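You operate a simulated robot arm through the tools that you are given. There is no shell and no other tool. Be economical: measure what you need, move in short steps, check, and stop when the job is done.

Carry out the task below with a simulated robot arm. There is one attempt and no reset: what you move stays moved.

TASK
Swap the jig's valve for the yellow-banded one and clamp it.
Fine: The valves stand open, caps in the parts tray. Free both jig clamps first, stand the black-banded valve on the bench, seat the new one square, lock both clamps.

It is judged by the outcome, as a careful person would: the job done as asked, and still so three seconds after it is handed in. It fails if anything else is knocked over, pushed out of place, dropped, spilled or broken. Lids that push on must go on centred and level and be pressed home; caps that screw on are set level and turned clockwise until they are tight.

THE ROBOT
A 7-joint arm with a two-finger parallel gripper, fixed in place. Base frame: the origin is at the foot of the arm, x ahead of it, y to its left, z up; the work surface is at about z = 930. Readings come in mm, rad, newtons and seconds.
With the tool pointing down near the work surface it reaches from about 220 to 680 mm from the base axis. Its first joint turns from -1.152 to 1.152 rad. Payload 2.4 kg.
The TCP is the grasp point between the finger pads, 30 mm short of the fingertips. In the tool frame z runs along the fingers and y along their closing line. Largest opening 94 mm; finger width 28, thickness 10; the body of the gripper, 50 by 96 mm, starts 55 mm behind the TCP.
Orientation is that of the tool frame in the base frame, as a unit quaternion [w, x, y, z]. With the fingers straight down and closing along the base's y, the tool's x points along the base's -x, its y along +y and its z along -z.

THE INTERFACE
- The arm moves only by the tool arm_command. Its argument "series" is a list of rows, each a list of 7 numbers: the shift along the tool's x, y, z in mm, then the turn, a rotation vector about the tool's x, y, z in rad, then the gripper command, from -1 (fully open) to 1 (shut), values between in proportion. In form: [[tx, ty, tz, ax, ay, az, gripper], ...]. A call has 1 to 10 rows; each row shifts and turns the commanded pose from where the row before left it, along the tool's axes as they then stand. Rows are played at 5 a second. More than 50 mm and 0.15 rad between two rows, or a gripper value outside its range, and nothing of the call is played. Where a pose cannot be reached the arm comes as near as it can. A force on the tool above 40 N (or 10 N above the force at the start of the call, whichever is more), or a blocked arm, ends the call early, and 0.2 s more pass. The fingers move at their own pace (about 153 mm/s each) and stop on an object; they squeeze with about 25 N. The grip force told is the motor's: it shows also when the fingers shut on nothing. Time passes only in rows, and 0.2 s behind the last, so rows that do not move let the fingers close. The reply holds the time, the measured pose of the TCP, the force on the tool along the base axes, the opening and the grip force, in the units named above and with some noise.
- Cameras (640 x 400 px; columns grow to the right, rows downward): "scene" is fixed at [44.5, 458.2, 1460.9]; the picture's right is [-0.79, -0.61, 0.00], its down [-0.31, 0.40, -0.86] and it looks along [0.53, -0.69, -0.50] (base axes); focal length 346 px, centre (320, 200). "wrist" rides on the gripper at [-37, 0, -58] in the tool frame; the picture's right is [0.00, -1.00, 0.00], its down [0.97, 0.00, -0.24] and it looks along [0.24, 0.00, 0.97] (tool axes); focal length 218 px, centre (320, 200). There is no depth. A picture from a camera that has moved, and an enlarged one, comes with that camera's place and axes in the base frame and with its lens. The place of the scene camera against the robot may be out by one fixed shift of up to 25 mm in any direction.
- camera(camera): a new picture of that camera. The clock stands still meanwhile.
- inspect(camera, box): a new picture of the part [left, top, right, bottom] of that camera's present view, enlarged. The clock stands still meanwhile.
- close_job(): hands the job in; it is judged then, once.

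Go step by step. Nothing tells you positions but the pictures and the camera data: compare them with the known pose of the tool, close in by small moves and look again before you grip or let go. The budget is 120 turns and 64 pictures, counting those below and the enlarged ones. Unless the task says otherwise, let go and move clear before handing in, and close with one line.

The tools are called after "Emit:" by a JSON object that holds its "method" and its "body". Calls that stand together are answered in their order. arm_command: Moves the arm, as the interface text tells. Its arguments: {"type":"object","properties":{"series":{"type":"array"}},"required":["series"]} The other tools are called the same way: camera (camera) takes a picture; inspect (camera, box) takes an enlarged picture of a part of a camera's view; close_job () hands the job in.

At the start:

```text
time: 0.0
eef_pos: [325.6, 57.7, 1264.3]
ee_rot: [0.0, 0.0, 1.0, 0.0]
force: [-0.8, -0.3, 0.3]
opening: 94.1
gripper_force: 0.0
```

scene: 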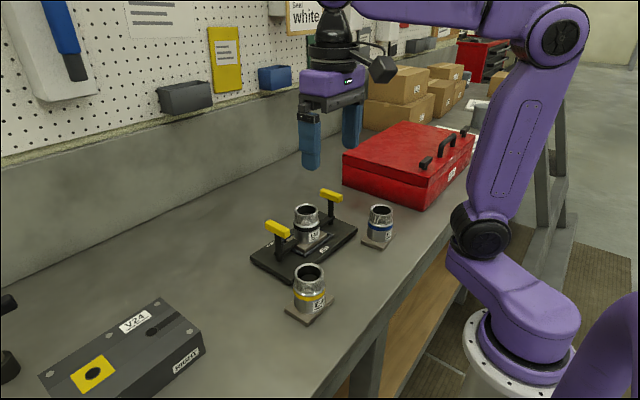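
wrist: 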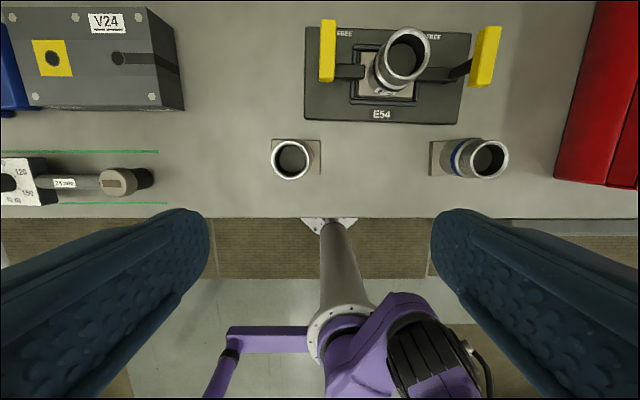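

I'll take a closer look at the jig and valves first.

Emit:
{"method": "inspect", "body": {"camera": "scene", "box": [220, 170, 420, 330]}}

Emit:
{"method": "inspect", "body": {"camera": "wrist", "box": [240, 0, 540, 200]}}

```text
2.50 times, centred on (320, 250) of scene
camera zoom: at [44.5, 458.2, 1460.9], right [-0.79, -0.61, 0.0], down [-0.31, 0.4, -0.86], along [0.53, -0.69, -0.5], focal length 865 px, centre (320, 75)
```

zoom: 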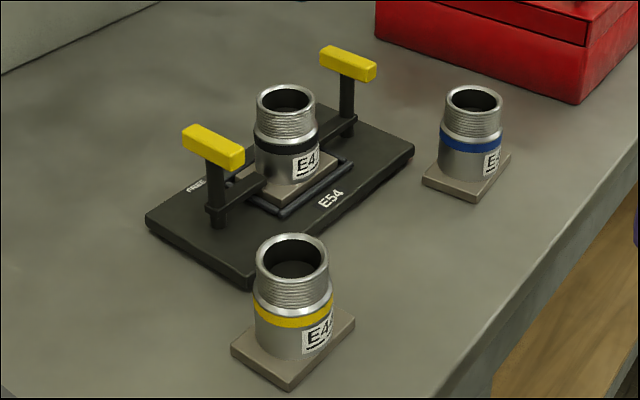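

```text
2.00 times, centred on (390, 100) of wrist
camera zoom: at [362.6, 57.9, 1321.1], right [0.0, -1.0, 0.0], down [-0.97, 0.0, 0.24], along [-0.24, 0.0, -0.97], focal length 436 px, centre (180, 400)
```

zoom: 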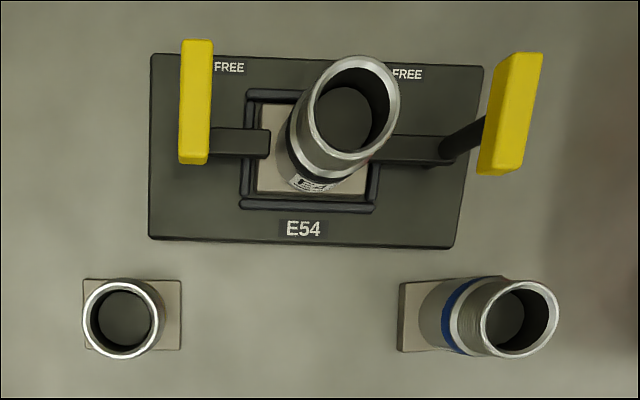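

The jig sits around (467, -45) with clamp handles about 94 mm either side. Yellow valve is at about (345, 97), blue at (345, -181). I move above the left (+y) clamp for a closer view.

Emit:
{"method": "arm_command", "body": {"series": [[-36, -2, 25, 0, 0, 0, -1], [-36, -2, 25, 0, 0, 0, -1], [-36, -2, 25, 0, 0, 0, -1], [-36, -2, 25, 0, 0, 0, -1], [0, 0, 0, 0, 0, 0, -1]]}}

Emit:
{"method": "camera", "body": {"camera": "wrist"}}

Emit:
{"method": "inspect", "body": {"camera": "scene", "box": [220, 90, 420, 290]}}

```text
time: 1.2
eef_pos: [472.6, 49.9, 1164.8]
ee_rot: [0.0, 0.0, 1.0, -0.001]
force: [0.0, -0.2, 0.3]
opening: 94.1
gripper_force: 0.0
```

```text
59 pictures are left
camera wrist: at [508.5, 50.0, 1221.6], right [0.0, -1.0, 0.0], down [-0.97, 0.0, 0.24], along [-0.24, 0.0, -0.97], focal length 218 px, centre (320, 200)
```

wrist: 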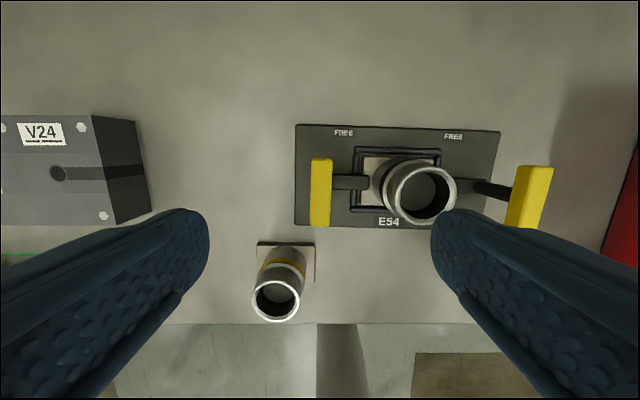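

```text
2.00 times, centred on (320, 190) of scene
camera zoom: at [44.5, 458.2, 1460.9], right [-0.79, -0.61, 0.0], down [-0.31, 0.4, -0.86], along [0.53, -0.69, -0.5], focal length 692 px, centre (320, 220)
```

zoom: 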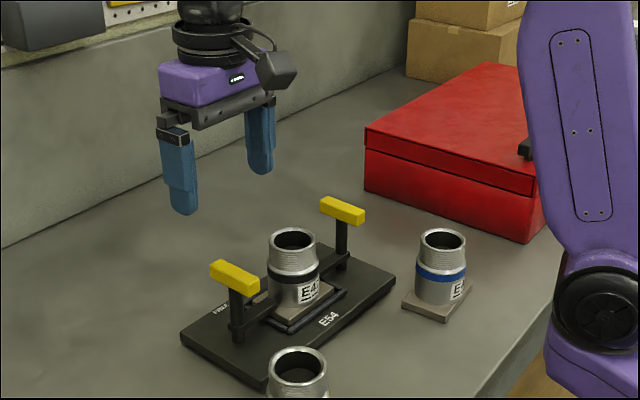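

Handle top is at about z = 1037, centre (468.5, 49.4), bar along x. I go down around it with a half-open gripper.

Emit:
{"method": "arm_command", "body": {"series": [[4, -0.5, 40, 0, 0, 0.025, -0.1], [0, 0, 40, 0, 0, 0, -0.1], [0, 0, 20, 0, 0, 0, -0.1], [0, 0, 0, 0, 0, 0, -0.1]]}}

Emit:
{"method": "camera", "body": {"camera": "wrist"}}

Emit:
{"method": "inspect", "body": {"camera": "scene", "box": [220, 150, 400, 290]}}

```text
time: 2.2
eef_pos: [466.6, 49.2, 1064.9]
ee_rot: [0.0, 0.012, 1.0, 0.0]
force: [-1.1, 0.2, 0.6]
opening: 51.4
gripper_force: 0.1
```

```text
57 pictures are left
camera wrist: at [503.8, 48.9, 1121.4], right [-0.02, -1.0, 0.0], down [-0.97, 0.02, 0.24], along [-0.24, 0.01, -0.97], focal length 218 px, centre (320, 200)
```

wrist: 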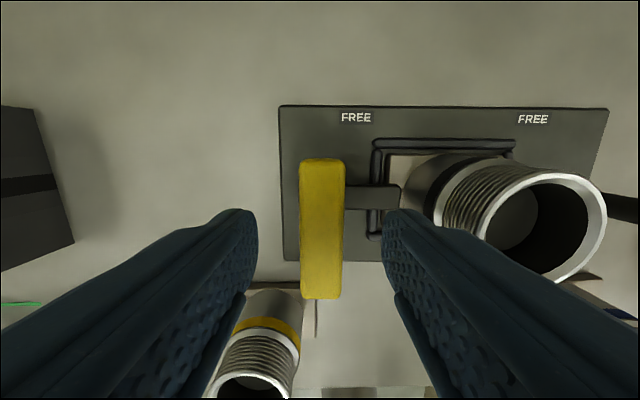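

```text
2.86 times, centred on (310, 220) of scene
camera zoom: at [44.5, 458.2, 1460.9], right [-0.79, -0.61, 0.0], down [-0.31, 0.4, -0.86], along [0.53, -0.69, -0.5], focal length 989 px, centre (349, 143)
```

zoom: 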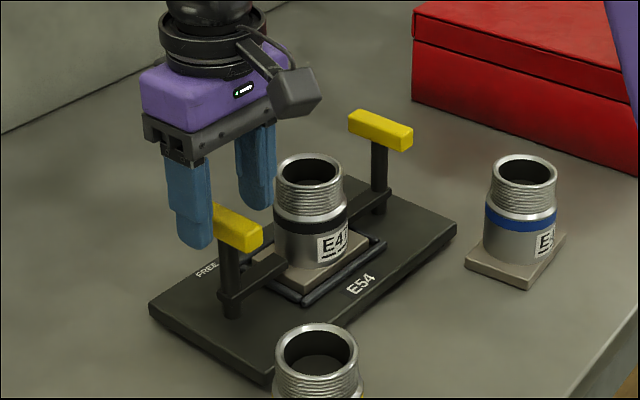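

Aligned. Lower 22 mm and close on the handle.

Emit:
{"method": "arm_command", "body": {"series": [[-2, 0, 22, 0, 0, 0, -0.1], [0, 0, 0, 0, 0, 0, 1], [0, 0, 0, 0, 0, 0, 1], [0, 0, 0, 0, 0, 0, 1]]}}

Emit:
{"method": "arm_command", "body": {"series": [[0, 0, 0, 0, 0, -0.1, 1], [0, 0, 0, 0, 0, -0.1, 1], [0, 0, 0, 0, 0, -0.1, 1], [0, 0, 0, 0, 0, 0, 1]]}}

Emit:
{"method": "inspect", "body": {"camera": "scene", "box": [220, 150, 400, 290]}}

```text
time: 3.2
eef_pos: [468.3, 47.8, 1043.9]
ee_rot: [0.001, 0.013, 1.0, 0.0]
force: [-1.3, -4.8, 6.2]
opening: 22.5
gripper_force: 25.1
```

```text
time: 4.2
eef_pos: [469.6, 49.6, 1042.7]
ee_rot: [0.001, -0.138, 0.99, -0.001]
force: [3.7, -5.7, 9.6]
opening: 22.4
gripper_force: 24.5
```

```text
2.86 times, centred on (310, 220) of scene
camera zoom: at [44.4, 458.0, 1461.0], right [-0.79, -0.61, 0.0], down [-0.31, 0.4, -0.86], along [0.53, -0.69, -0.5], focal length 989 px, centre (349, 143)
```

zoom: 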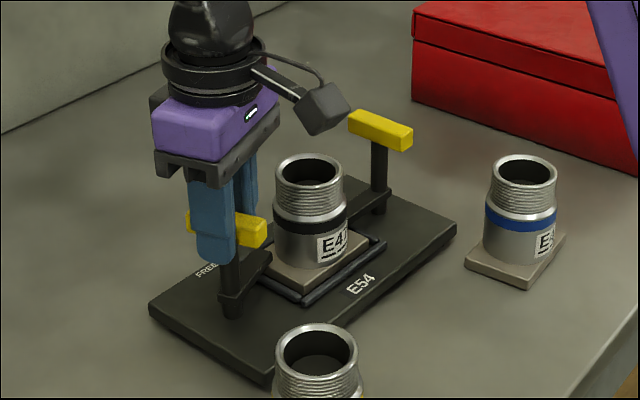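

The clamp turns with the handle toward FREE. Continue turning.

Emit:
{"method": "arm_command", "body": {"series": [[0, 0, 0, 0, 0, -0.12, 1], [0, 0, 0, 0, 0, -0.12, 1], [0, 0, 0, 0, 0, -0.12, 1], [0, 0, 0, 0, 0, -0.12, 1], [0, 0, 0, 0, 0, -0.12, 1], [0, 0, 0, 0, 0, -0.12, 1], [0, 0, 0, 0, 0, -0.12, 1], [0, 0, 0, 0, 0, -0.12, 1], [0, 0, 0, 0, 0, 0, 1]]}}

Emit:
{"method": "inspect", "body": {"camera": "scene", "box": [220, 150, 400, 290]}}

Emit:
{"method": "camera", "body": {"camera": "wrist"}}

```text
time: 6.2
eef_pos: [469.4, 48.7, 1042.9]
ee_rot: [0.002, -0.58, 0.815, -0.001]
force: [12.3, -8.2, 14.3]
opening: 22.7
gripper_force: 25.1
```

```text
2.86 times, centred on (310, 220) of scene
camera zoom: at [44.6, 457.9, 1461.0], right [-0.79, -0.61, 0.0], down [-0.31, 0.4, -0.86], along [0.53, -0.69, -0.5], focal length 989 px, centre (349, 143)
```

zoom: 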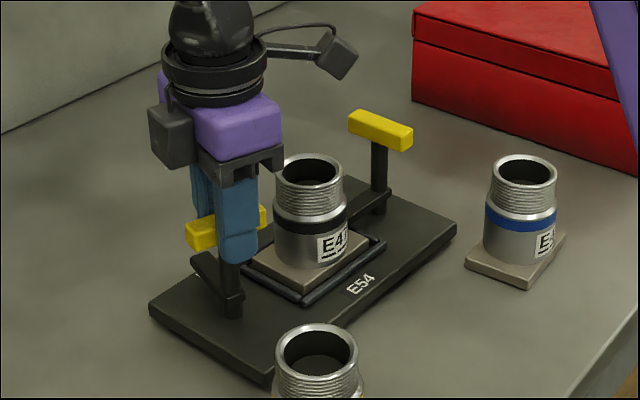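

```text
53 pictures are left
camera wrist: at [480.5, 83.8, 1099.6], right [0.94, -0.33, 0.0], down [-0.32, -0.92, 0.24], along [-0.08, -0.23, -0.97], focal length 218 px, centre (320, 200)
```

wrist: 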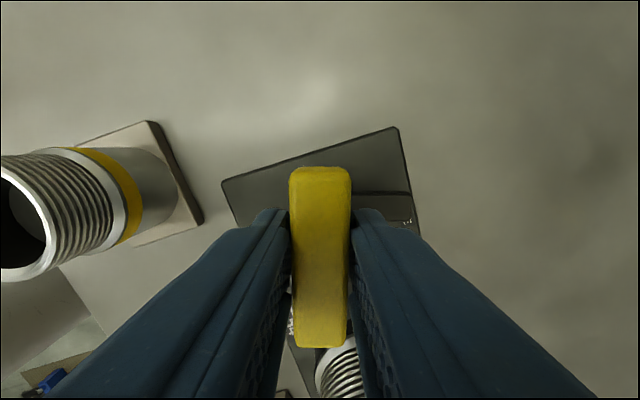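

Turned about 1.26 rad; finish to about a quarter turn.

Emit:
{"method": "arm_command", "body": {"series": [[0, 0, 0, 0, 0, -0.11, 1], [0, 0, 0, 0, 0, -0.11, 1], [0, 0, 0, 0, 0, -0.11, 1], [0, 0, 0, 0, 0, 0, 1], [0, 0, 0, 0, 0, 0, 1]]}}

Emit:
{"method": "inspect", "body": {"camera": "scene", "box": [220, 150, 400, 290]}}

```text
time: 7.4
eef_pos: [470.3, 48.1, 1042.7]
ee_rot: [0.001, -0.705, 0.709, 0.0]
force: [15.1, -8.2, 9.4]
opening: 22.5
gripper_force: 25.2
```

```text
2.86 times, centred on (310, 220) of scene
camera zoom: at [44.8, 457.9, 1461.0], right [-0.79, -0.61, 0.0], down [-0.31, 0.4, -0.86], along [0.53, -0.69, -0.5], focal length 989 px, centre (349, 143)
```

zoom: 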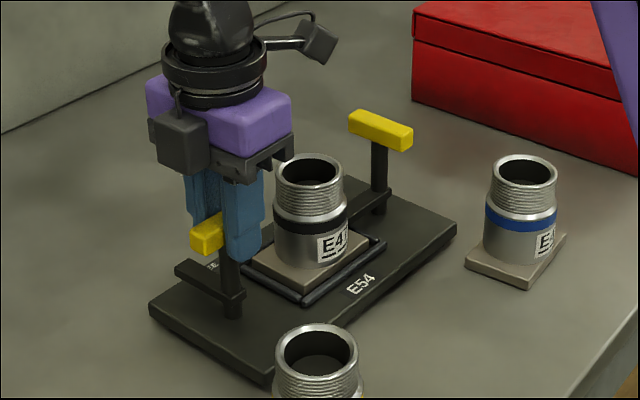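

Left clamp arm now points away from the valve. Release, rise, and unwind the wrist.

Emit:
{"method": "arm_command", "body": {"series": [[0, 0, 0, 0, 0, 0, -0.1], [0, 0, 0, 0, 0, 0, -0.1], [0, 0, -40, 0, 0, 0, -0.1], [0, 0, -40, 0, 0, 0, -0.1], [0, 0, -20, 0, 0, 0, -0.1]]}}

Emit:
{"method": "arm_command", "body": {"series": [[0, 0, 0, 0, 0, 0.145, -0.1], [0, 0, 0, 0, 0, 0.145, -0.1], [0, 0, 0, 0, 0, 0.145, -0.1], [0, 0, 0, 0, 0, 0.145, -0.1], [0, 0, 0, 0, 0, 0.145, -0.1], [0, 0, 0, 0, 0, 0.145, -0.1], [0, 0, 0, 0, 0, 0.145, -0.1], [0, 0, 0, 0, 0, 0.145, -0.1], [0, 0, 0, 0, 0, 0.145, -0.1], [0, 0, 0, 0, 0, 0.145, -0.1]]}}

Emit:
{"method": "arm_command", "body": {"series": [[0, 0, 0, 0, 0, 0.145, -0.1], [0, -46, 0, 0, 0, 0, -0.1], [0, -46, 0, 0, 0, 0, -0.1], [0, -46, 0, 0, 0, 0, -0.1], [0, -46, 0, 0, 0, 0, -0.1], [0, 0, 0, 0, 0, 0, -0.1]]}}

Emit:
{"method": "camera", "body": {"camera": "wrist"}}

```text
time: 8.6
eef_pos: [468.2, 49.9, 1143.0]
ee_rot: [-0.001, -0.705, 0.709, 0.0]
force: [0.2, 0.6, 0.2]
opening: 51.9
gripper_force: 0.0
```

```text
time: 10.8
eef_pos: [468.8, 48.1, 1142.0]
ee_rot: [0.0, -0.056, 0.998, 0.001]
force: [0.8, 0.5, -0.1]
opening: 51.6
gripper_force: 0.0
```

```text
time: 12.2
eef_pos: [461.8, -135.6, 1145.2]
ee_rot: [0.0, 0.015, 1.0, 0.0]
force: [1.1, 0.1, 0.6]
opening: 51.8
gripper_force: 0.0
```

```text
51 pictures are left
camera wrist: at [498.8, -135.9, 1200.9], right [-0.03, -1.0, 0.0], down [-0.97, 0.03, 0.24], along [-0.24, 0.01, -0.97], focal length 218 px, centre (320, 200)
```

wrist: 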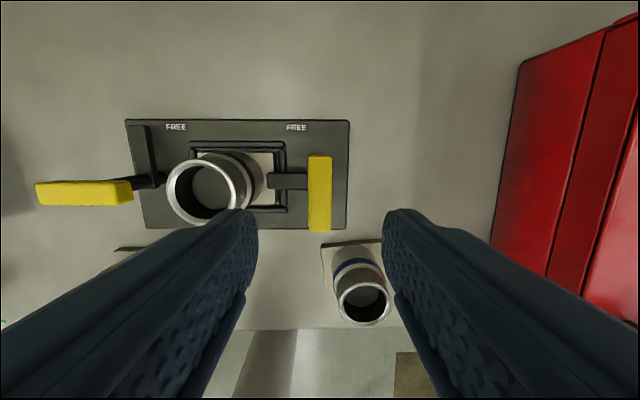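

Left clamp is free. The right handle is centred below at about (462, -135). Descend, grip and turn the other way.

Emit:
{"method": "arm_command", "body": {"series": [[0, 0, 40, 0, 0, 0, -0.1], [0, 0, 40, 0, 0, 0, -0.1], [0, 0, 22, 0, 0, 0, -0.1], [0, 0, 0, 0, 0, 0, 1], [0, 0, 0, 0, 0, 0, 1], [0, 0, 0, 0, 0, 0, 1]]}}

Emit:
{"method": "arm_command", "body": {"series": [[0, 0, 0, 0, 0, 0.12, 1], [0, 0, 0, 0, 0, 0.12, 1], [0, 0, 0, 0, 0, 0.12, 1], [0, 0, 0, 0, 0, 0.12, 1], [0, 0, 0, 0, 0, 0, 1]]}}

Emit:
{"method": "inspect", "body": {"camera": "scene", "box": [220, 150, 400, 290]}}

```text
time: 13.6
eef_pos: [461.9, -134.2, 1041.4]
ee_rot: [0.0, 0.016, 1.0, 0.0]
force: [-2.8, -7.6, 0.1]
opening: 22.3
gripper_force: 25.1
```

```text
time: 14.8
eef_pos: [462.7, -134.8, 1040.8]
ee_rot: [0.0, 0.253, 0.967, -0.001]
force: [-3.7, -5.2, 6.7]
opening: 22.4
gripper_force: 24.6
```

```text
2.86 times, centred on (310, 220) of scene
camera zoom: at [44.3, 458.0, 1461.0], right [-0.79, -0.61, 0.0], down [-0.31, 0.4, -0.86], along [0.53, -0.69, -0.5], focal length 989 px, centre (349, 143)
```

zoom: 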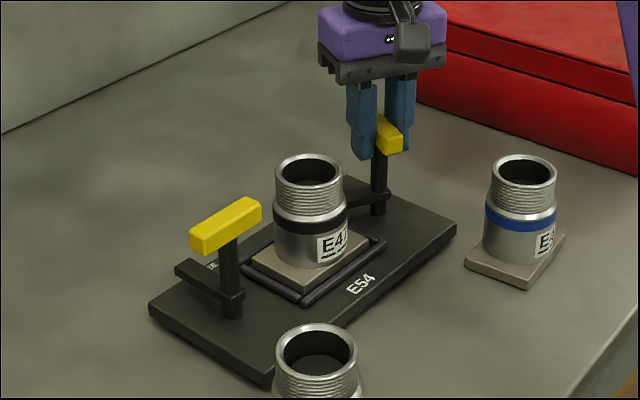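

Turning freely; continue to a quarter turn (another 1.08 rad).

Emit:
{"method": "arm_command", "body": {"series": [[0, 0, 0, 0, 0, 0.12, 1], [0, 0, 0, 0, 0, 0.12, 1], [0, 0, 0, 0, 0, 0.12, 1], [0, 0, 0, 0, 0, 0.12, 1], [0, 0, 0, 0, 0, 0.12, 1], [0, 0, 0, 0, 0, 0.12, 1], [0, 0, 0, 0, 0, 0.12, 1], [0, 0, 0, 0, 0, 0.12, 1], [0, 0, 0, 0, 0, 0.13, 1], [0, 0, 0, 0, 0, 0, 1]]}}

Emit:
{"method": "inspect", "body": {"camera": "scene", "box": [220, 150, 400, 290]}}

```text
time: 17.0
eef_pos: [461.9, -135.3, 1040.3]
ee_rot: [0.001, 0.718, 0.696, 0.0]
force: [0.1, 5.9, 9.9]
opening: 22.4
gripper_force: 24.7
```

```text
2.86 times, centred on (310, 220) of scene
camera zoom: at [44.3, 458.4, 1460.9], right [-0.79, -0.61, 0.0], down [-0.31, 0.4, -0.86], along [0.53, -0.69, -0.5], focal length 989 px, centre (349, 143)
```

zoom: 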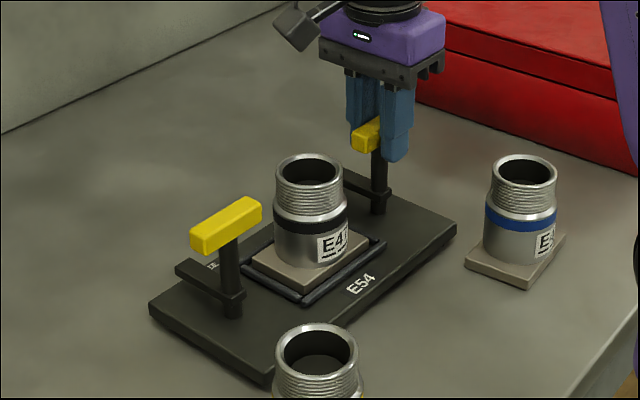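

Both clamps swung away. Release, rise, unwind and look down on the black valve.

Emit:
{"method": "arm_command", "body": {"series": [[0, 0, 0, 0, 0, 0, -0.1], [0, 0, 0, 0, 0, 0, -0.1], [0, 0, -40, 0, 0, 0, -0.1], [0, 0, -40, 0, 0, 0, -0.1], [0, 0, -40, 0, 0, 0, -0.1]]}}

Emit:
{"method": "arm_command", "body": {"series": [[0, 0, 0, 0, 0, -0.145, -0.1], [0, 0, 0, 0, 0, -0.145, -0.1], [0, 0, 0, 0, 0, -0.145, -0.1], [0, 0, 0, 0, 0, -0.145, -0.1], [0, 0, 0, 0, 0, -0.145, -0.1], [0, 0, 0, 0, 0, -0.145, -0.1], [0, 0, 0, 0, 0, -0.145, -0.1], [0, 0, 0, 0, 0, -0.145, -0.1], [0, 0, 0, 0, 0, -0.145, -0.1], [0, 0, 0, 0, 0, -0.145, -0.1]]}}

Emit:
{"method": "arm_command", "body": {"series": [[0, 0, 0, 0, 0, -0.12, -0.65], [0, 46, 0, 0, 0, 0, -0.65], [0, 45, 0, 0, 0, 0, -0.65], [0, 0, 0, 0, 0, 0, -0.65]]}}

Emit:
{"method": "camera", "body": {"camera": "wrist"}}

Emit:
{"method": "inspect", "body": {"camera": "scene", "box": [220, 150, 400, 290]}}

```text
time: 18.2
eef_pos: [462.3, -132.6, 1161.4]
ee_rot: [0.0, 0.718, 0.696, 0.0]
force: [0.6, -0.5, 0.2]
opening: 51.4
gripper_force: 0.1
```

```text
time: 20.4
eef_pos: [463.6, -135.6, 1160.8]
ee_rot: [0.0, 0.074, 0.997, 0.0]
force: [0.1, 0.2, -0.3]
opening: 51.8
gripper_force: 0.0
```

```text
time: 21.4
eef_pos: [464.8, -42.5, 1160.3]
ee_rot: [0.0, 0.014, 1.0, -0.001]
force: [0.0, 0.1, 0.0]
opening: 77.8
gripper_force: 0.0
```

```text
48 pictures are left
camera wrist: at [501.8, -43.4, 1217.1], right [-0.03, -1.0, 0.0], down [-0.97, 0.03, 0.24], along [-0.24, 0.01, -0.97], focal length 218 px, centre (320, 200)
```

wrist: 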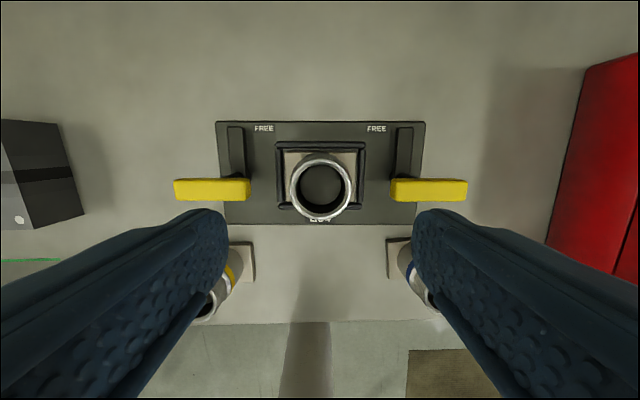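

```text
2.86 times, centred on (310, 220) of scene
camera zoom: at [44.4, 458.2, 1460.9], right [-0.79, -0.61, 0.0], down [-0.31, 0.4, -0.86], along [0.53, -0.69, -0.5], focal length 989 px, centre (349, 143)
```

zoom: 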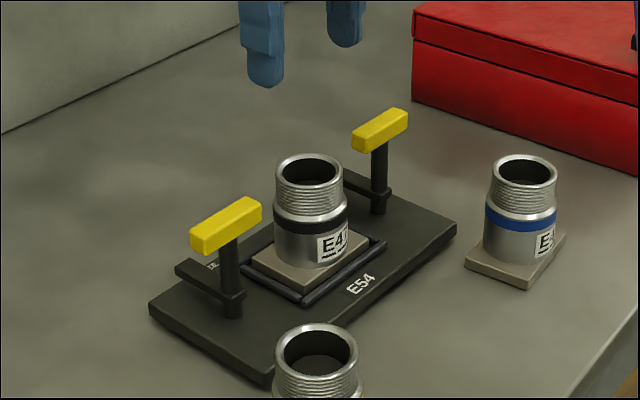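

The black valve's rim is centred near (465, -44); FREE arms are clear. I descend to just over the rim and check.

Emit:
{"method": "arm_command", "body": {"series": [[0, -1.5, 40, 0, 0, 0, -0.7], [0, 0, 40, 0, 0, 0, -0.7], [0, 0, 30, 0, 0, 0, -0.7], [0, 0, 0, 0, 0, 0, -0.7]]}}

Emit:
{"method": "camera", "body": {"camera": "wrist"}}

```text
time: 22.4
eef_pos: [463.9, -46.4, 1049.3]
ee_rot: [0.0, 0.016, 1.0, 0.0]
force: [0.3, 0.1, -0.4]
opening: 79.9
gripper_force: 0.1
```

```text
46 pictures are left
camera wrist: at [501.0, -46.9, 1107.1], right [-0.03, -1.0, 0.0], down [-0.97, 0.03, 0.24], along [-0.24, 0.01, -0.97], focal length 218 px, centre (320, 200)
```

wrist: 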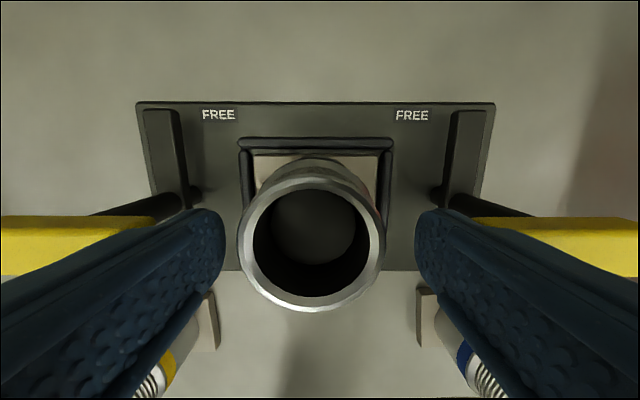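

Emit:
{"method": "inspect", "body": {"camera": "wrist", "box": [210, 120, 430, 320]}}

```text
2.00 times, centred on (320, 220) of wrist
camera zoom: at [501.0, -46.9, 1107.1], right [-0.03, -1.0, 0.0], down [-0.97, 0.03, 0.24], along [-0.24, 0.01, -0.97], focal length 436 px, centre (320, 160)
```

zoom: 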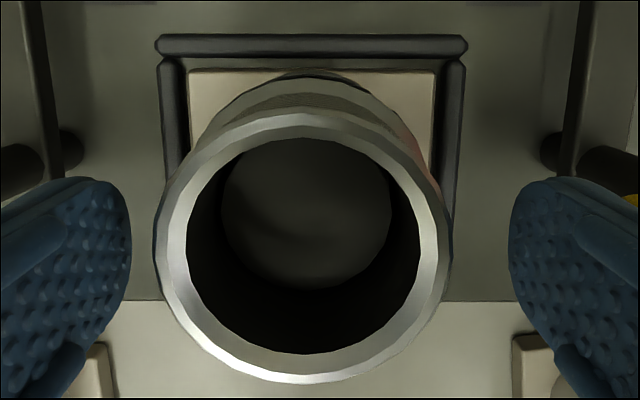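

Shift 3 mm toward +y to centre, then descend to TCP z ≈ 995.

Emit:
{"method": "arm_command", "body": {"series": [[0, 3.3, 0, 0, 0, 0, -0.7], [0, 0, 20, 0, 0, 0, -0.7], [0, 0, 20, 0, 0, 0, -0.7], [0, 0, 14, 0, 0, 0, -0.7], [0, 0, 0, 0, 0, 0, -0.7]]}}

Emit:
{"method": "inspect", "body": {"camera": "scene", "box": [240, 150, 400, 290]}}

Emit:
{"method": "camera", "body": {"camera": "wrist"}}

```text
time: 23.6
eef_pos: [466.8, -42.2, 996.1]
ee_rot: [0.0, 0.015, 1.0, 0.0]
force: [0.0, 0.2, 0.0]
opening: 79.8
gripper_force: 0.1
```

```text
2.86 times, centred on (320, 220) of scene
camera zoom: at [44.5, 458.2, 1460.9], right [-0.79, -0.61, 0.0], down [-0.31, 0.4, -0.86], along [0.53, -0.69, -0.5], focal length 989 px, centre (320, 143)
```

zoom: 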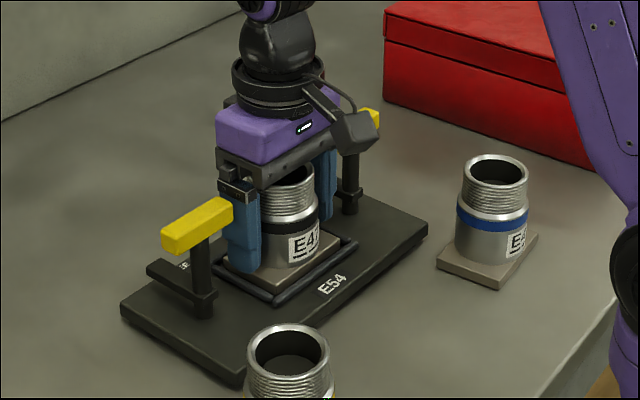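

```text
43 pictures are left
camera wrist: at [502.0, -43.2, 1052.9], right [-0.03, -1.0, 0.0], down [-0.97, 0.03, 0.24], along [-0.24, 0.01, -0.97], focal length 218 px, centre (320, 200)
```

wrist: 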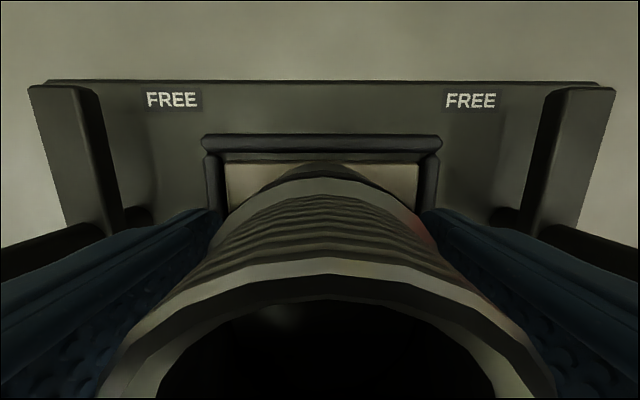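

Centred. Close the gripper.

Emit:
{"method": "arm_command", "body": {"series": [[0, 0, 0, 0, 0, 0, 1], [0, 0, 0, 0, 0, 0, 1], [0, 0, 0, 0, 0, 0, 1]]}}

```text
time: 24.4
eef_pos: [465.4, -42.5, 996.0]
ee_rot: [-0.001, 0.015, 1.0, 0.001]
force: [0.4, -1.0, 0.2]
opening: 59.9
gripper_force: 25.3
```

Gripped (60 mm). Lift straight up.

Emit:
{"method": "arm_command", "body": {"series": [[0, 0, -10, 0, 0, 0, 1], [0, 0, -20, 0, 0, 0, 1], [0, 0, -30, 0, 0, 0, 1], [0, 0, -30, 0, 0, 0, 1], [0, 0, -20, 0, 0, 0, 1], [0, 0, 0, 0, 0, 0, 1]]}}

Emit:
{"method": "inspect", "body": {"camera": "scene", "box": [220, 130, 420, 290]}}

Emit:
{"method": "camera", "body": {"camera": "wrist"}}

```text
time: 25.8
eef_pos: [467.1, -40.7, 1106.3]
ee_rot: [-0.001, 0.014, 1.0, 0.0]
force: [-0.7, -0.4, -5.4]
opening: 53.8
gripper_force: 25.0
```

```text
2.50 times, centred on (320, 210) of scene
camera zoom: at [44.5, 458.2, 1460.9], right [-0.79, -0.61, 0.0], down [-0.31, 0.4, -0.86], along [0.53, -0.69, -0.5], focal length 865 px, centre (320, 175)
```

zoom: 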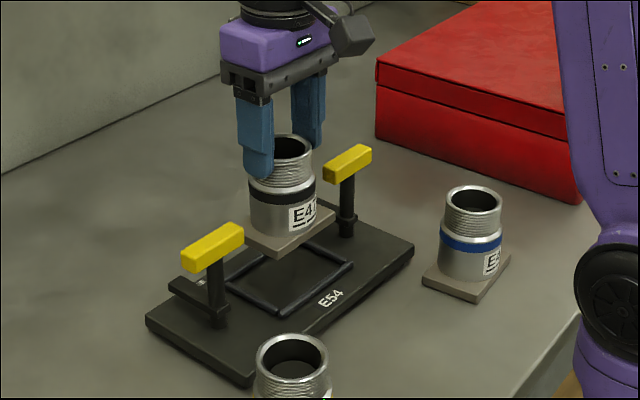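

```text
41 pictures are left
camera wrist: at [502.4, -42.5, 1163.4], right [-0.03, -1.0, 0.0], down [-0.97, 0.03, 0.24], along [-0.24, 0.01, -0.97], focal length 218 px, centre (320, 200)
```

wrist: 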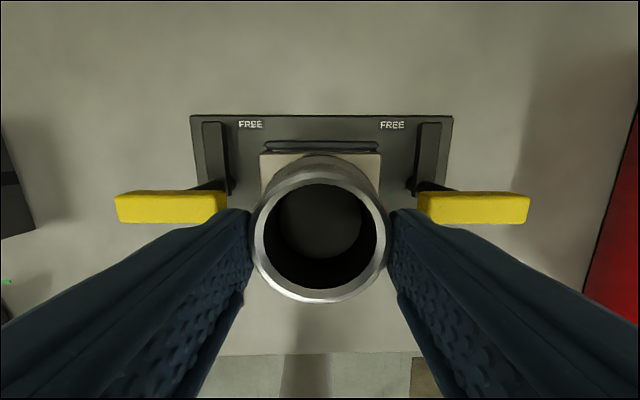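

The valve slid in the grip as it rose and is now held by the narrower thread (54 mm), about 65 mm up. I hold still to see whether the grip is stable, lowering a little meanwhile.

Emit:
{"method": "arm_command", "body": {"series": [[0, 0, 5, 0, 0, 0, 1], [0, 0, 8, 0, 0, 0, 1], [0, 0, 8, 0, 0, 0, 1], [0, 0, 4, 0, 0, 0, 1], [0, 0, 0, 0, 0, 0, 1]]}}

Emit:
{"method": "inspect", "body": {"camera": "scene", "box": [220, 130, 420, 290]}}

Emit:
{"method": "camera", "body": {"camera": "wrist"}}

```text
time: 27.0
eef_pos: [465.9, -41.1, 1080.8]
ee_rot: [0.001, 0.015, 1.0, -0.001]
force: [-1.0, -0.2, -5.7]
opening: 53.9
gripper_force: 24.8
```

```text
2.50 times, centred on (320, 210) of scene
camera zoom: at [44.5, 458.2, 1460.9], right [-0.79, -0.61, 0.0], down [-0.31, 0.4, -0.86], along [0.53, -0.69, -0.5], focal length 865 px, centre (320, 175)
```

zoom: 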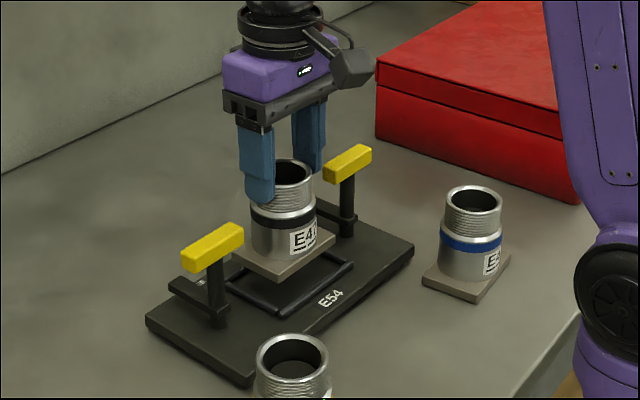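

```text
39 pictures are left
camera wrist: at [502.0, -42.5, 1137.9], right [-0.03, -1.0, 0.0], down [-0.97, 0.03, 0.24], along [-0.24, 0.01, -0.97], focal length 218 px, centre (320, 200)
```

wrist: 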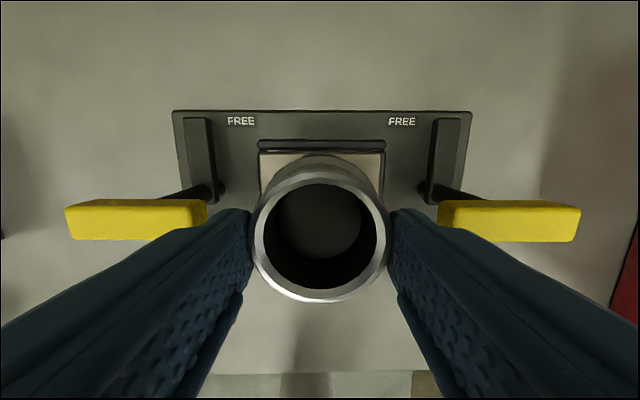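

The thread grip is stable. Now carry it toward -x, out between the clamps, to the free bench spot at about (335, -42).

Emit:
{"method": "arm_command", "body": {"series": [[10, 0, 0, 0, 0, 0, 1], [20, 0, 0, 0, 0, 0, 1], [20, 0, 0, 0, 0, 0, 1], [20, 0, 0, 0, 0, 0, 1], [20, 0, 0, 0, 0, 0, 1], [20, 0, 0, 0, 0, 0, 1], [15, 0, 0, 0, 0, 0, 1], [8, 0, 0, 0, 0, 0, 1], [0, 0, 0, 0, 0, 0, 1]]}}

Emit:
{"method": "inspect", "body": {"camera": "scene", "box": [240, 140, 440, 320]}}

Emit:
{"method": "camera", "body": {"camera": "wrist"}}

```text
time: 29.0
eef_pos: [332.5, -39.1, 1081.8]
ee_rot: [0.0, 0.015, 1.0, 0.0]
force: [0.5, -0.5, -6.1]
opening: 53.7
gripper_force: 24.9
```

```text
2.22 times, centred on (340, 230) of scene
camera zoom: at [44.5, 458.2, 1460.9], right [-0.79, -0.61, 0.0], down [-0.31, 0.4, -0.86], along [0.53, -0.69, -0.5], focal length 769 px, centre (276, 133)
```

zoom: 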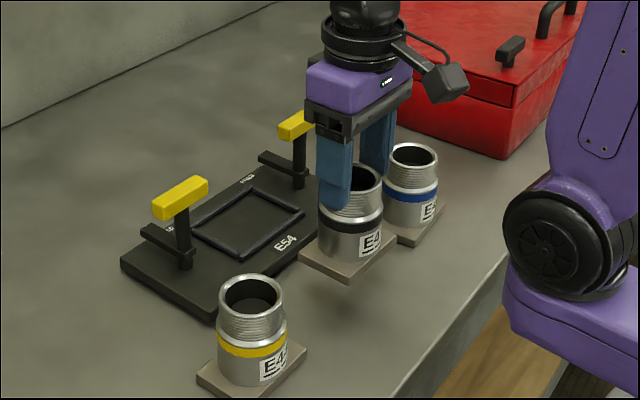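

```text
37 pictures are left
camera wrist: at [368.8, -39.1, 1137.7], right [-0.03, -1.0, 0.0], down [-0.97, 0.03, 0.24], along [-0.24, 0.01, -0.97], focal length 218 px, centre (320, 200)
```

wrist: 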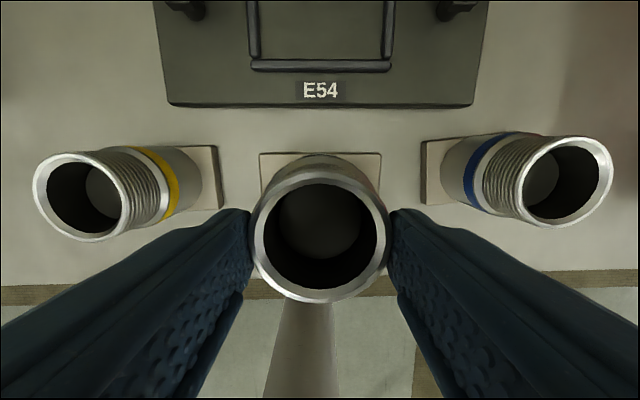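

Between the other two with good clearance. Lower until contact.

Emit:
{"method": "arm_command", "body": {"series": [[0, 0, 12, 0, 0, 0, 1], [0, 0, 12, 0, 0, 0, 1], [0, 0, 8, 0, 0, 0, 1], [0, 0, 4, 0, 0, 0, 1], [0, 0, 3, 0, 0, 0, 1], [0, 0, 0, 0, 0, 0, 1]]}}

Emit:
{"method": "inspect", "body": {"camera": "scene", "box": [260, 160, 420, 310]}}

```text
time: 30.4
eef_pos: [332.3, -38.7, 1042.2]
ee_rot: [0.0, 0.014, 1.0, 0.0]
force: [-0.3, 0.5, -5.5]
opening: 53.6
gripper_force: 25.2
```

```text
2.67 times, centred on (340, 235) of scene
camera zoom: at [44.5, 458.2, 1460.9], right [-0.79, -0.61, 0.0], down [-0.31, 0.4, -0.86], along [0.53, -0.69, -0.5], focal length 923 px, centre (267, 107)
```

zoom: 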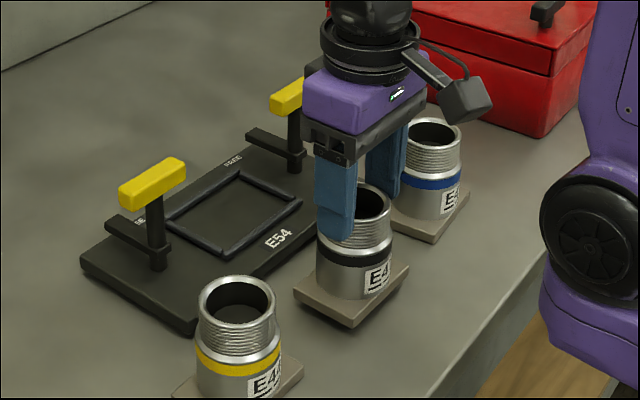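

Still just off the bench. Lower by 2–3 mm steps.

Emit:
{"method": "arm_command", "body": {"series": [[0, 0, 2, 0, 0, 0, 1], [0, 0, 2, 0, 0, 0, 1], [0, 0, 2, 0, 0, 0, 1], [0, 0, 0, 0, 0, 0, 1]]}}

Emit:
{"method": "arm_command", "body": {"series": [[0, 0, 2, 0, 0, 0, 1], [0, 0, 2, 0, 0, 0, 1], [0, 0, 0, 0, 0, 0, 1]]}}

Emit:
{"method": "inspect", "body": {"camera": "scene", "box": [260, 160, 420, 310]}}

```text
time: 31.4
eef_pos: [332.6, -39.0, 1035.9]
ee_rot: [0.0, 0.014, 1.0, 0.001]
force: [-0.7, -0.3, -5.9]
opening: 53.8
gripper_force: 24.8
```

```text
time: 32.2
eef_pos: [332.5, -38.1, 1033.3]
ee_rot: [0.001, 0.015, 1.0, 0.0]
force: [-6.0, -1.4, 16.0]
opening: 54.1
gripper_force: 25.0
```

```text
2.67 times, centred on (340, 235) of scene
camera zoom: at [44.1, 458.1, 1461.0], right [-0.79, -0.61, 0.0], down [-0.31, 0.4, -0.86], along [0.53, -0.69, -0.5], focal length 923 px, centre (267, 107)
```

zoom: 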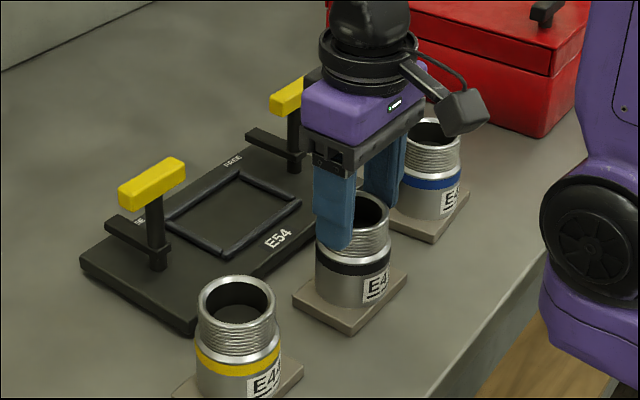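

On the bench (contact at TCP z ≈ 1034). Relax, open partly, and rise clear.

Emit:
{"method": "arm_command", "body": {"series": [[0, 0, -1.5, 0, 0, 0, 1], [0, 0, 0, 0, 0, 0, -0.55], [0, 0, 0, 0, 0, 0, -0.55], [0, 0, -20, 0, 0, 0, -0.55], [0, 0, -40, 0, 0, 0, -0.55], [0, 0, -40, 0, 0, 0, -0.55], [0, 0, 0, 0, 0, 0, -0.55]]}}

Emit:
{"method": "arm_command", "body": {"series": [[-4, 46, 0, 0, 0, 0, -0.55], [-4, 46, 0, 0, 0, 0, -0.55], [-3, 46, 0, 0, 0, 0, -0.55], [0, 0, 0, 0, 0, -0.03, -0.55]]}}

Emit:
{"method": "camera", "body": {"camera": "wrist"}}

Emit:
{"method": "inspect", "body": {"camera": "scene", "box": [240, 160, 420, 330]}}

```text
time: 33.8
eef_pos: [331.9, -38.3, 1134.8]
ee_rot: [0.0, 0.015, 1.0, 0.0]
force: [0.5, 0.6, -0.4]
opening: 72.8
gripper_force: 0.1
```

```text
time: 34.8
eef_pos: [348.5, 99.5, 1133.7]
ee_rot: [0.0, 0.001, 1.0, 0.0]
force: [0.0, 0.0, 0.3]
opening: 73.0
gripper_force: 0.1
```

```text
34 pictures are left
camera wrist: at [384.1, 100.0, 1190.8], right [0.0, -1.0, 0.0], down [-0.97, 0.0, 0.24], along [-0.24, 0.0, -0.97], focal length 218 px, centre (320, 200)
```

wrist: 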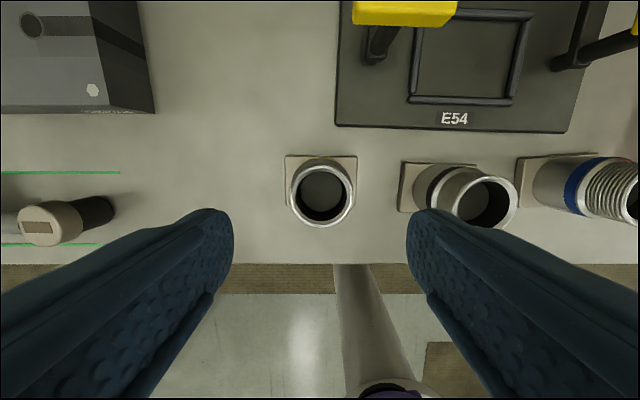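

```text
2.35 times, centred on (330, 245) of scene
camera zoom: at [44.4, 458.2, 1460.9], right [-0.79, -0.61, 0.0], down [-0.31, 0.4, -0.86], along [0.53, -0.69, -0.5], focal length 814 px, centre (296, 94)
```

zoom: 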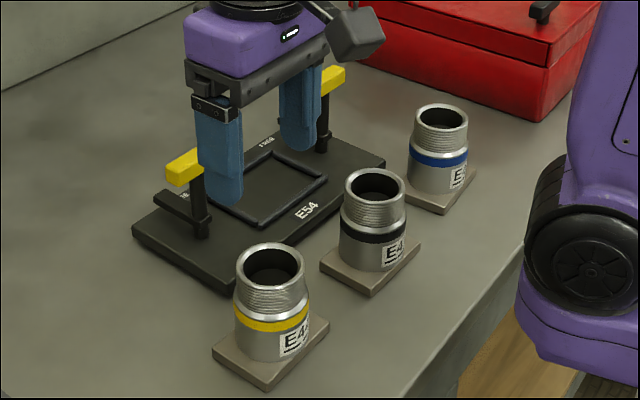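

Black valve stands fine. Check the yellow valve's foot angle.

Emit:
{"method": "inspect", "body": {"camera": "wrist", "box": [270, 140, 370, 240]}}

```text
4.00 times, centred on (320, 190) of wrist
camera zoom: at [384.1, 100.0, 1190.8], right [0.0, -1.0, 0.0], down [-0.97, 0.0, 0.24], along [-0.24, 0.0, -0.97], focal length 873 px, centre (320, 240)
```

zoom: 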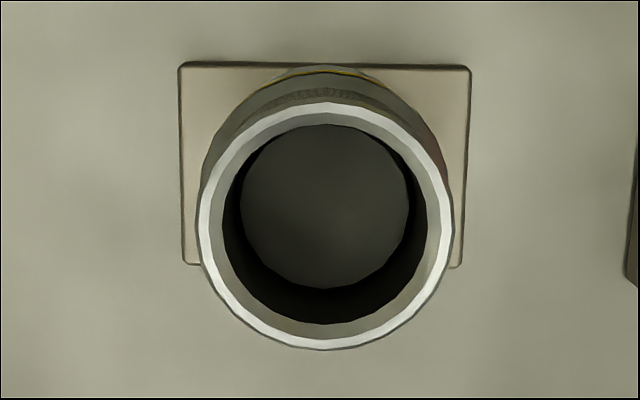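

Yellow valve's centre is about 4.6 mm toward -x and 1 mm toward -y of the TCP; yaw ≈ -0.013. Descend to grip the thread at TCP z ≈ 1021.

Emit:
{"method": "arm_command", "body": {"series": [[4.6, -1.1, 30, 0, 0, 0.011, -0.55], [0, 0, 30, 0, 0, 0, -0.55], [0, 0, 25, 0, 0, 0, -0.55], [0, 0, 0, 0, 0, 0, -0.55]]}}

Emit:
{"method": "camera", "body": {"camera": "wrist"}}

```text
time: 35.8
eef_pos: [343.9, 99.4, 1048.8]
ee_rot: [0.0, 0.006, 1.0, -0.001]
force: [-0.5, 0.0, 0.2]
opening: 72.9
gripper_force: 0.1
```

```text
31 pictures are left
camera wrist: at [379.5, 98.1, 1105.3], right [-0.01, -1.0, 0.0], down [-0.97, 0.01, 0.24], along [-0.24, 0.0, -0.97], focal length 218 px, centre (320, 200)
```

wrist: 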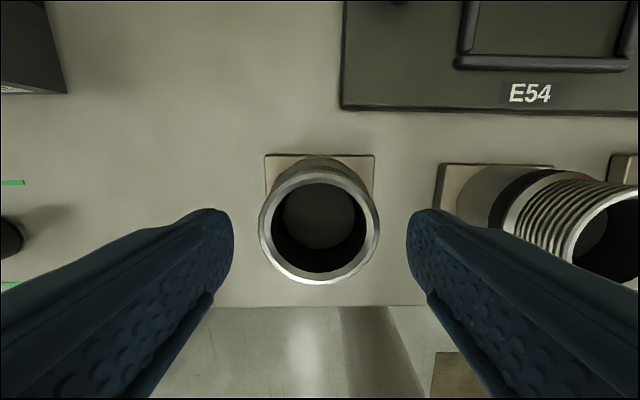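

Centred. Descend the rest and grip.

Emit:
{"method": "arm_command", "body": {"series": [[0, 0, 15, 0, 0, 0, -0.55], [0, 0, 13, 0, 0, 0, -0.55], [0, 0, 0, 0, 0, 0, 1], [0, 0, 0, 0, 0, 0, 1], [0, 0, 0, 0, 0, 0, 1]]}}

Emit:
{"method": "inspect", "body": {"camera": "scene", "box": [240, 180, 400, 330]}}

```text
time: 37.0
eef_pos: [343.4, 97.6, 1020.8]
ee_rot: [0.0, 0.005, 1.0, 0.0]
force: [-1.0, 3.5, 12.3]
opening: 53.8
gripper_force: 24.9
```

```text
2.67 times, centred on (320, 255) of scene
camera zoom: at [44.3, 458.2, 1460.9], right [-0.79, -0.61, 0.0], down [-0.31, 0.4, -0.86], along [0.53, -0.69, -0.5], focal length 923 px, centre (320, 53)
```

zoom: 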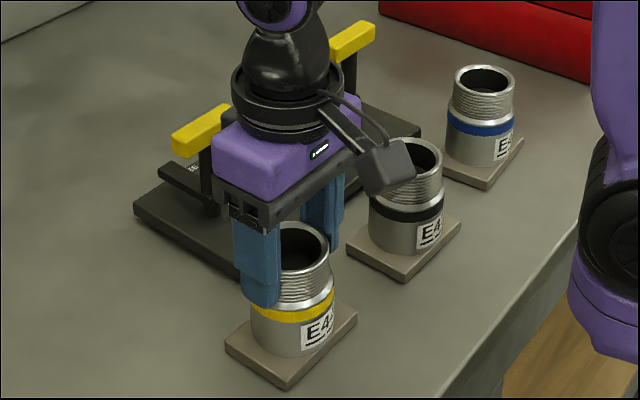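

Gripped on the thread (53.8 mm). Lift gently and check for slip.

Emit:
{"method": "arm_command", "body": {"series": [[0, 0, -4, 0, 0, 0, 1], [0, 0, -6, 0, 0, 0, 1], [0, 0, -10, 0, 0, 0, 1], [0, 0, -10, 0, 0, 0, 1], [0, 0, 0, 0, 0, 0, 1], [0, 0, 0, 0, 0, 0, 1]]}}

Emit:
{"method": "inspect", "body": {"camera": "scene", "box": [240, 180, 400, 330]}}

```text
time: 38.4
eef_pos: [343.2, 98.5, 1051.2]
ee_rot: [0.001, 0.006, 1.0, 0.0]
force: [-0.2, 0.4, -5.6]
opening: 53.6
gripper_force: 25.5
```

```text
2.67 times, centred on (320, 255) of scene
camera zoom: at [44.5, 458.2, 1460.9], right [-0.79, -0.61, 0.0], down [-0.31, 0.4, -0.86], along [0.53, -0.69, -0.5], focal length 923 px, centre (320, 53)
```

zoom: 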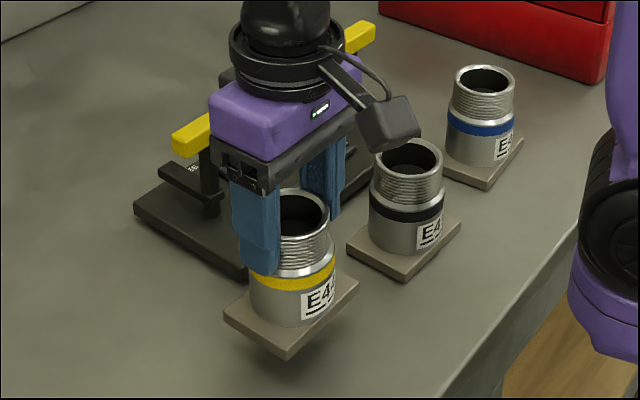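

Holding. Raise it well above the others.

Emit:
{"method": "arm_command", "body": {"series": [[0, 0, -10, 0, 0, 0, 1], [0, 0, -15, 0, 0, 0, 1], [0, 0, -15, 0, 0, 0, 1], [0, 0, -15, 0, 0, 0, 1], [0, 0, -15, 0, 0, 0, 1], [0, 0, -15, 0, 0, 0, 1], [0, 0, -10, 0, 0, 0, 1], [0, 0, 0, 0, 0, 0, 1]]}}

Emit:
{"method": "camera", "body": {"camera": "scene"}}

Emit:
{"method": "camera", "body": {"camera": "wrist"}}

```text
time: 40.2
eef_pos: [344.5, 97.8, 1146.0]
ee_rot: [0.0, 0.005, 1.0, 0.0]
force: [0.2, -0.6, -5.3]
opening: 53.8
gripper_force: 24.8
```

```text
28 pictures are left
```

scene: 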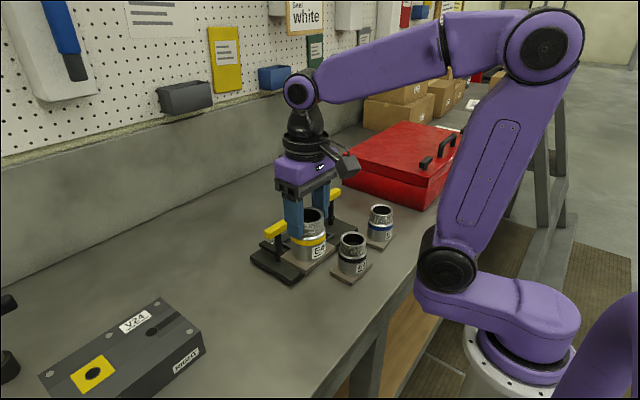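

```text
27 pictures are left
camera wrist: at [379.9, 98.1, 1203.0], right [-0.01, -1.0, 0.0], down [-0.97, 0.01, 0.24], along [-0.24, 0.0, -0.97], focal length 218 px, centre (320, 200)
```

wrist: 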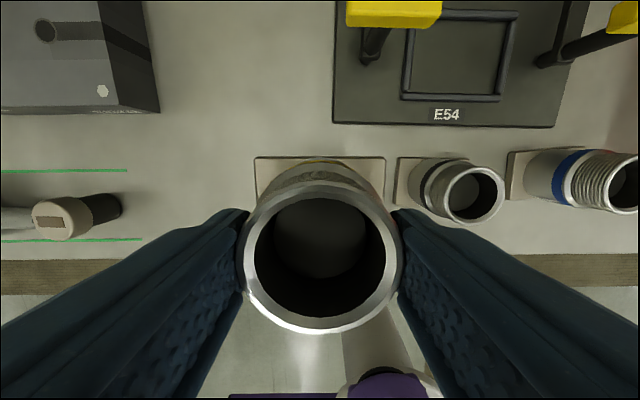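

Held steady. Carry it over to y ≈ -43, behind the jig's opening, turning to the jig's angle.

Emit:
{"method": "arm_command", "body": {"series": [[0, -8, 0, 0, 0, 0.009, 1], [0, -16, 0, 0, 0, 0.009, 1], [0, -20, 0, 0, 0, 0, 1], [0, -20, 0, 0, 0, 0, 1], [0, -20, 0, 0, 0, 0, 1], [0, -20, 0, 0, 0, 0, 1], [0, -20, 0, 0, 0, 0, 1], [0, -12, 0, 0, 0, 0, 1], [0, -5, 0, 0, 0, 0, 1], [0, 0, 0, 0, 0, 0, 1]]}}

Emit:
{"method": "arm_command", "body": {"series": [[-8, 0, 0, 0, 0, 0, 1], [-16, 0, 0, 0, 0, 0, 1], [-20, 0, 0, 0, 0, 0, 1], [-20, 0, 0, 0, 0, 0, 1], [-20, 0, 0, 0, 0, 0, 1], [-20, 0, 0, 0, 0, 0, 1], [-14, 0, 0, 0, 0, 0, 1], [-6, 0, 0, 0, 0, 0, 1], [0, 0, 0, 0, 0, 0, 1]]}}

Emit:
{"method": "camera", "body": {"camera": "wrist"}}

Emit:
{"method": "inspect", "body": {"camera": "scene", "box": [220, 130, 420, 290]}}

```text
time: 42.4
eef_pos: [340.7, -42.4, 1146.2]
ee_rot: [0.0, 0.014, 1.0, 0.0]
force: [0.8, -0.7, -5.0]
opening: 53.8
gripper_force: 25.2
```

```text
time: 44.4
eef_pos: [462.0, -44.6, 1145.7]
ee_rot: [0.0, 0.015, 1.0, 0.0]
force: [0.0, -0.6, -4.9]
opening: 54.0
gripper_force: 24.7
```

```text
26 pictures are left
camera wrist: at [499.7, -46.3, 1202.1], right [-0.03, -1.0, 0.0], down [-0.97, 0.03, 0.24], along [-0.24, 0.01, -0.97], focal length 218 px, centre (320, 200)
```

wrist: 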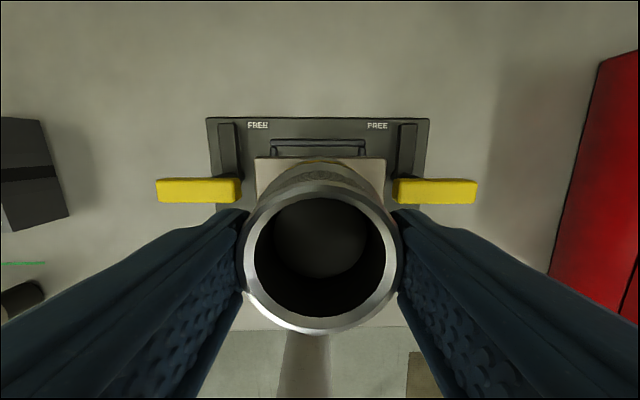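

```text
2.50 times, centred on (320, 210) of scene
camera zoom: at [44.6, 458.2, 1460.9], right [-0.79, -0.61, 0.0], down [-0.31, 0.4, -0.86], along [0.53, -0.69, -0.5], focal length 865 px, centre (320, 175)
```

zoom: 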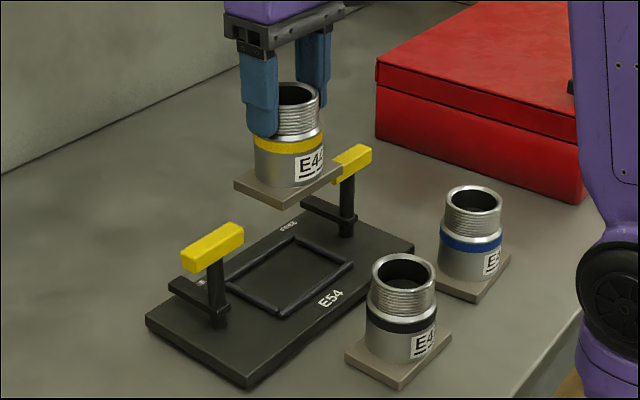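

The valve hangs over the jig. By the picture it needs about 1.6 mm toward +y and 3 mm toward +x. Lower to hover just above the frame.

Emit:
{"method": "arm_command", "body": {"series": [[-3, 1.6, 8, 0, 0, 0, 1], [0, 0, 15, 0, 0, 0, 1], [0, 0, 18, 0, 0, 0, 1], [0, 0, 18, 0, 0, 0, 1], [0, 0, 12, 0, 0, 0, 1], [0, 0, 6, 0, 0, 0, 1], [0, 0, 0, 0, 0, 0, 1]]}}

Emit:
{"method": "inspect", "body": {"camera": "wrist", "box": [160, 80, 480, 280]}}

Emit:
{"method": "inspect", "body": {"camera": "scene", "box": [250, 190, 370, 280]}}

```text
time: 46.0
eef_pos: [466.2, -45.7, 1068.5]
ee_rot: [0.0, 0.015, 1.0, 0.0]
force: [-0.6, 0.0, -6.1]
opening: 53.9
gripper_force: 25.2
```

```text
2.00 times, centred on (320, 180) of wrist
camera zoom: at [502.1, -45.4, 1125.0], right [-0.03, -1.0, 0.0], down [-0.97, 0.03, 0.24], along [-0.24, 0.01, -0.97], focal length 436 px, centre (320, 240)
```

zoom: 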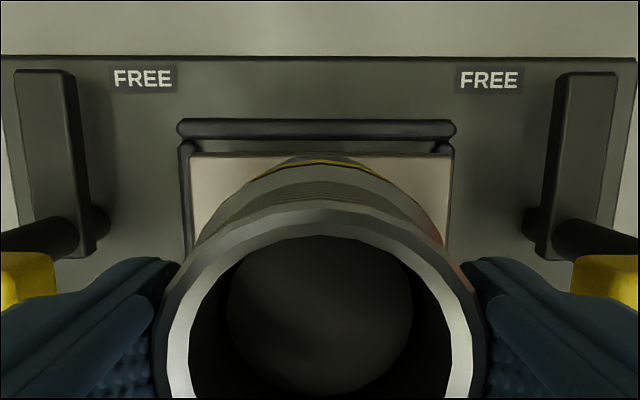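

```text
4.44 times, centred on (310, 235) of scene
camera zoom: at [44.6, 458.2, 1460.9], right [-0.79, -0.61, 0.0], down [-0.31, 0.4, -0.86], along [0.53, -0.69, -0.5], focal length 1538 px, centre (364, 44)
```

zoom: 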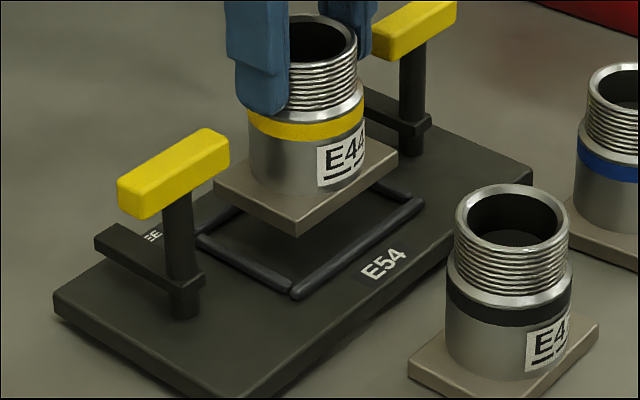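

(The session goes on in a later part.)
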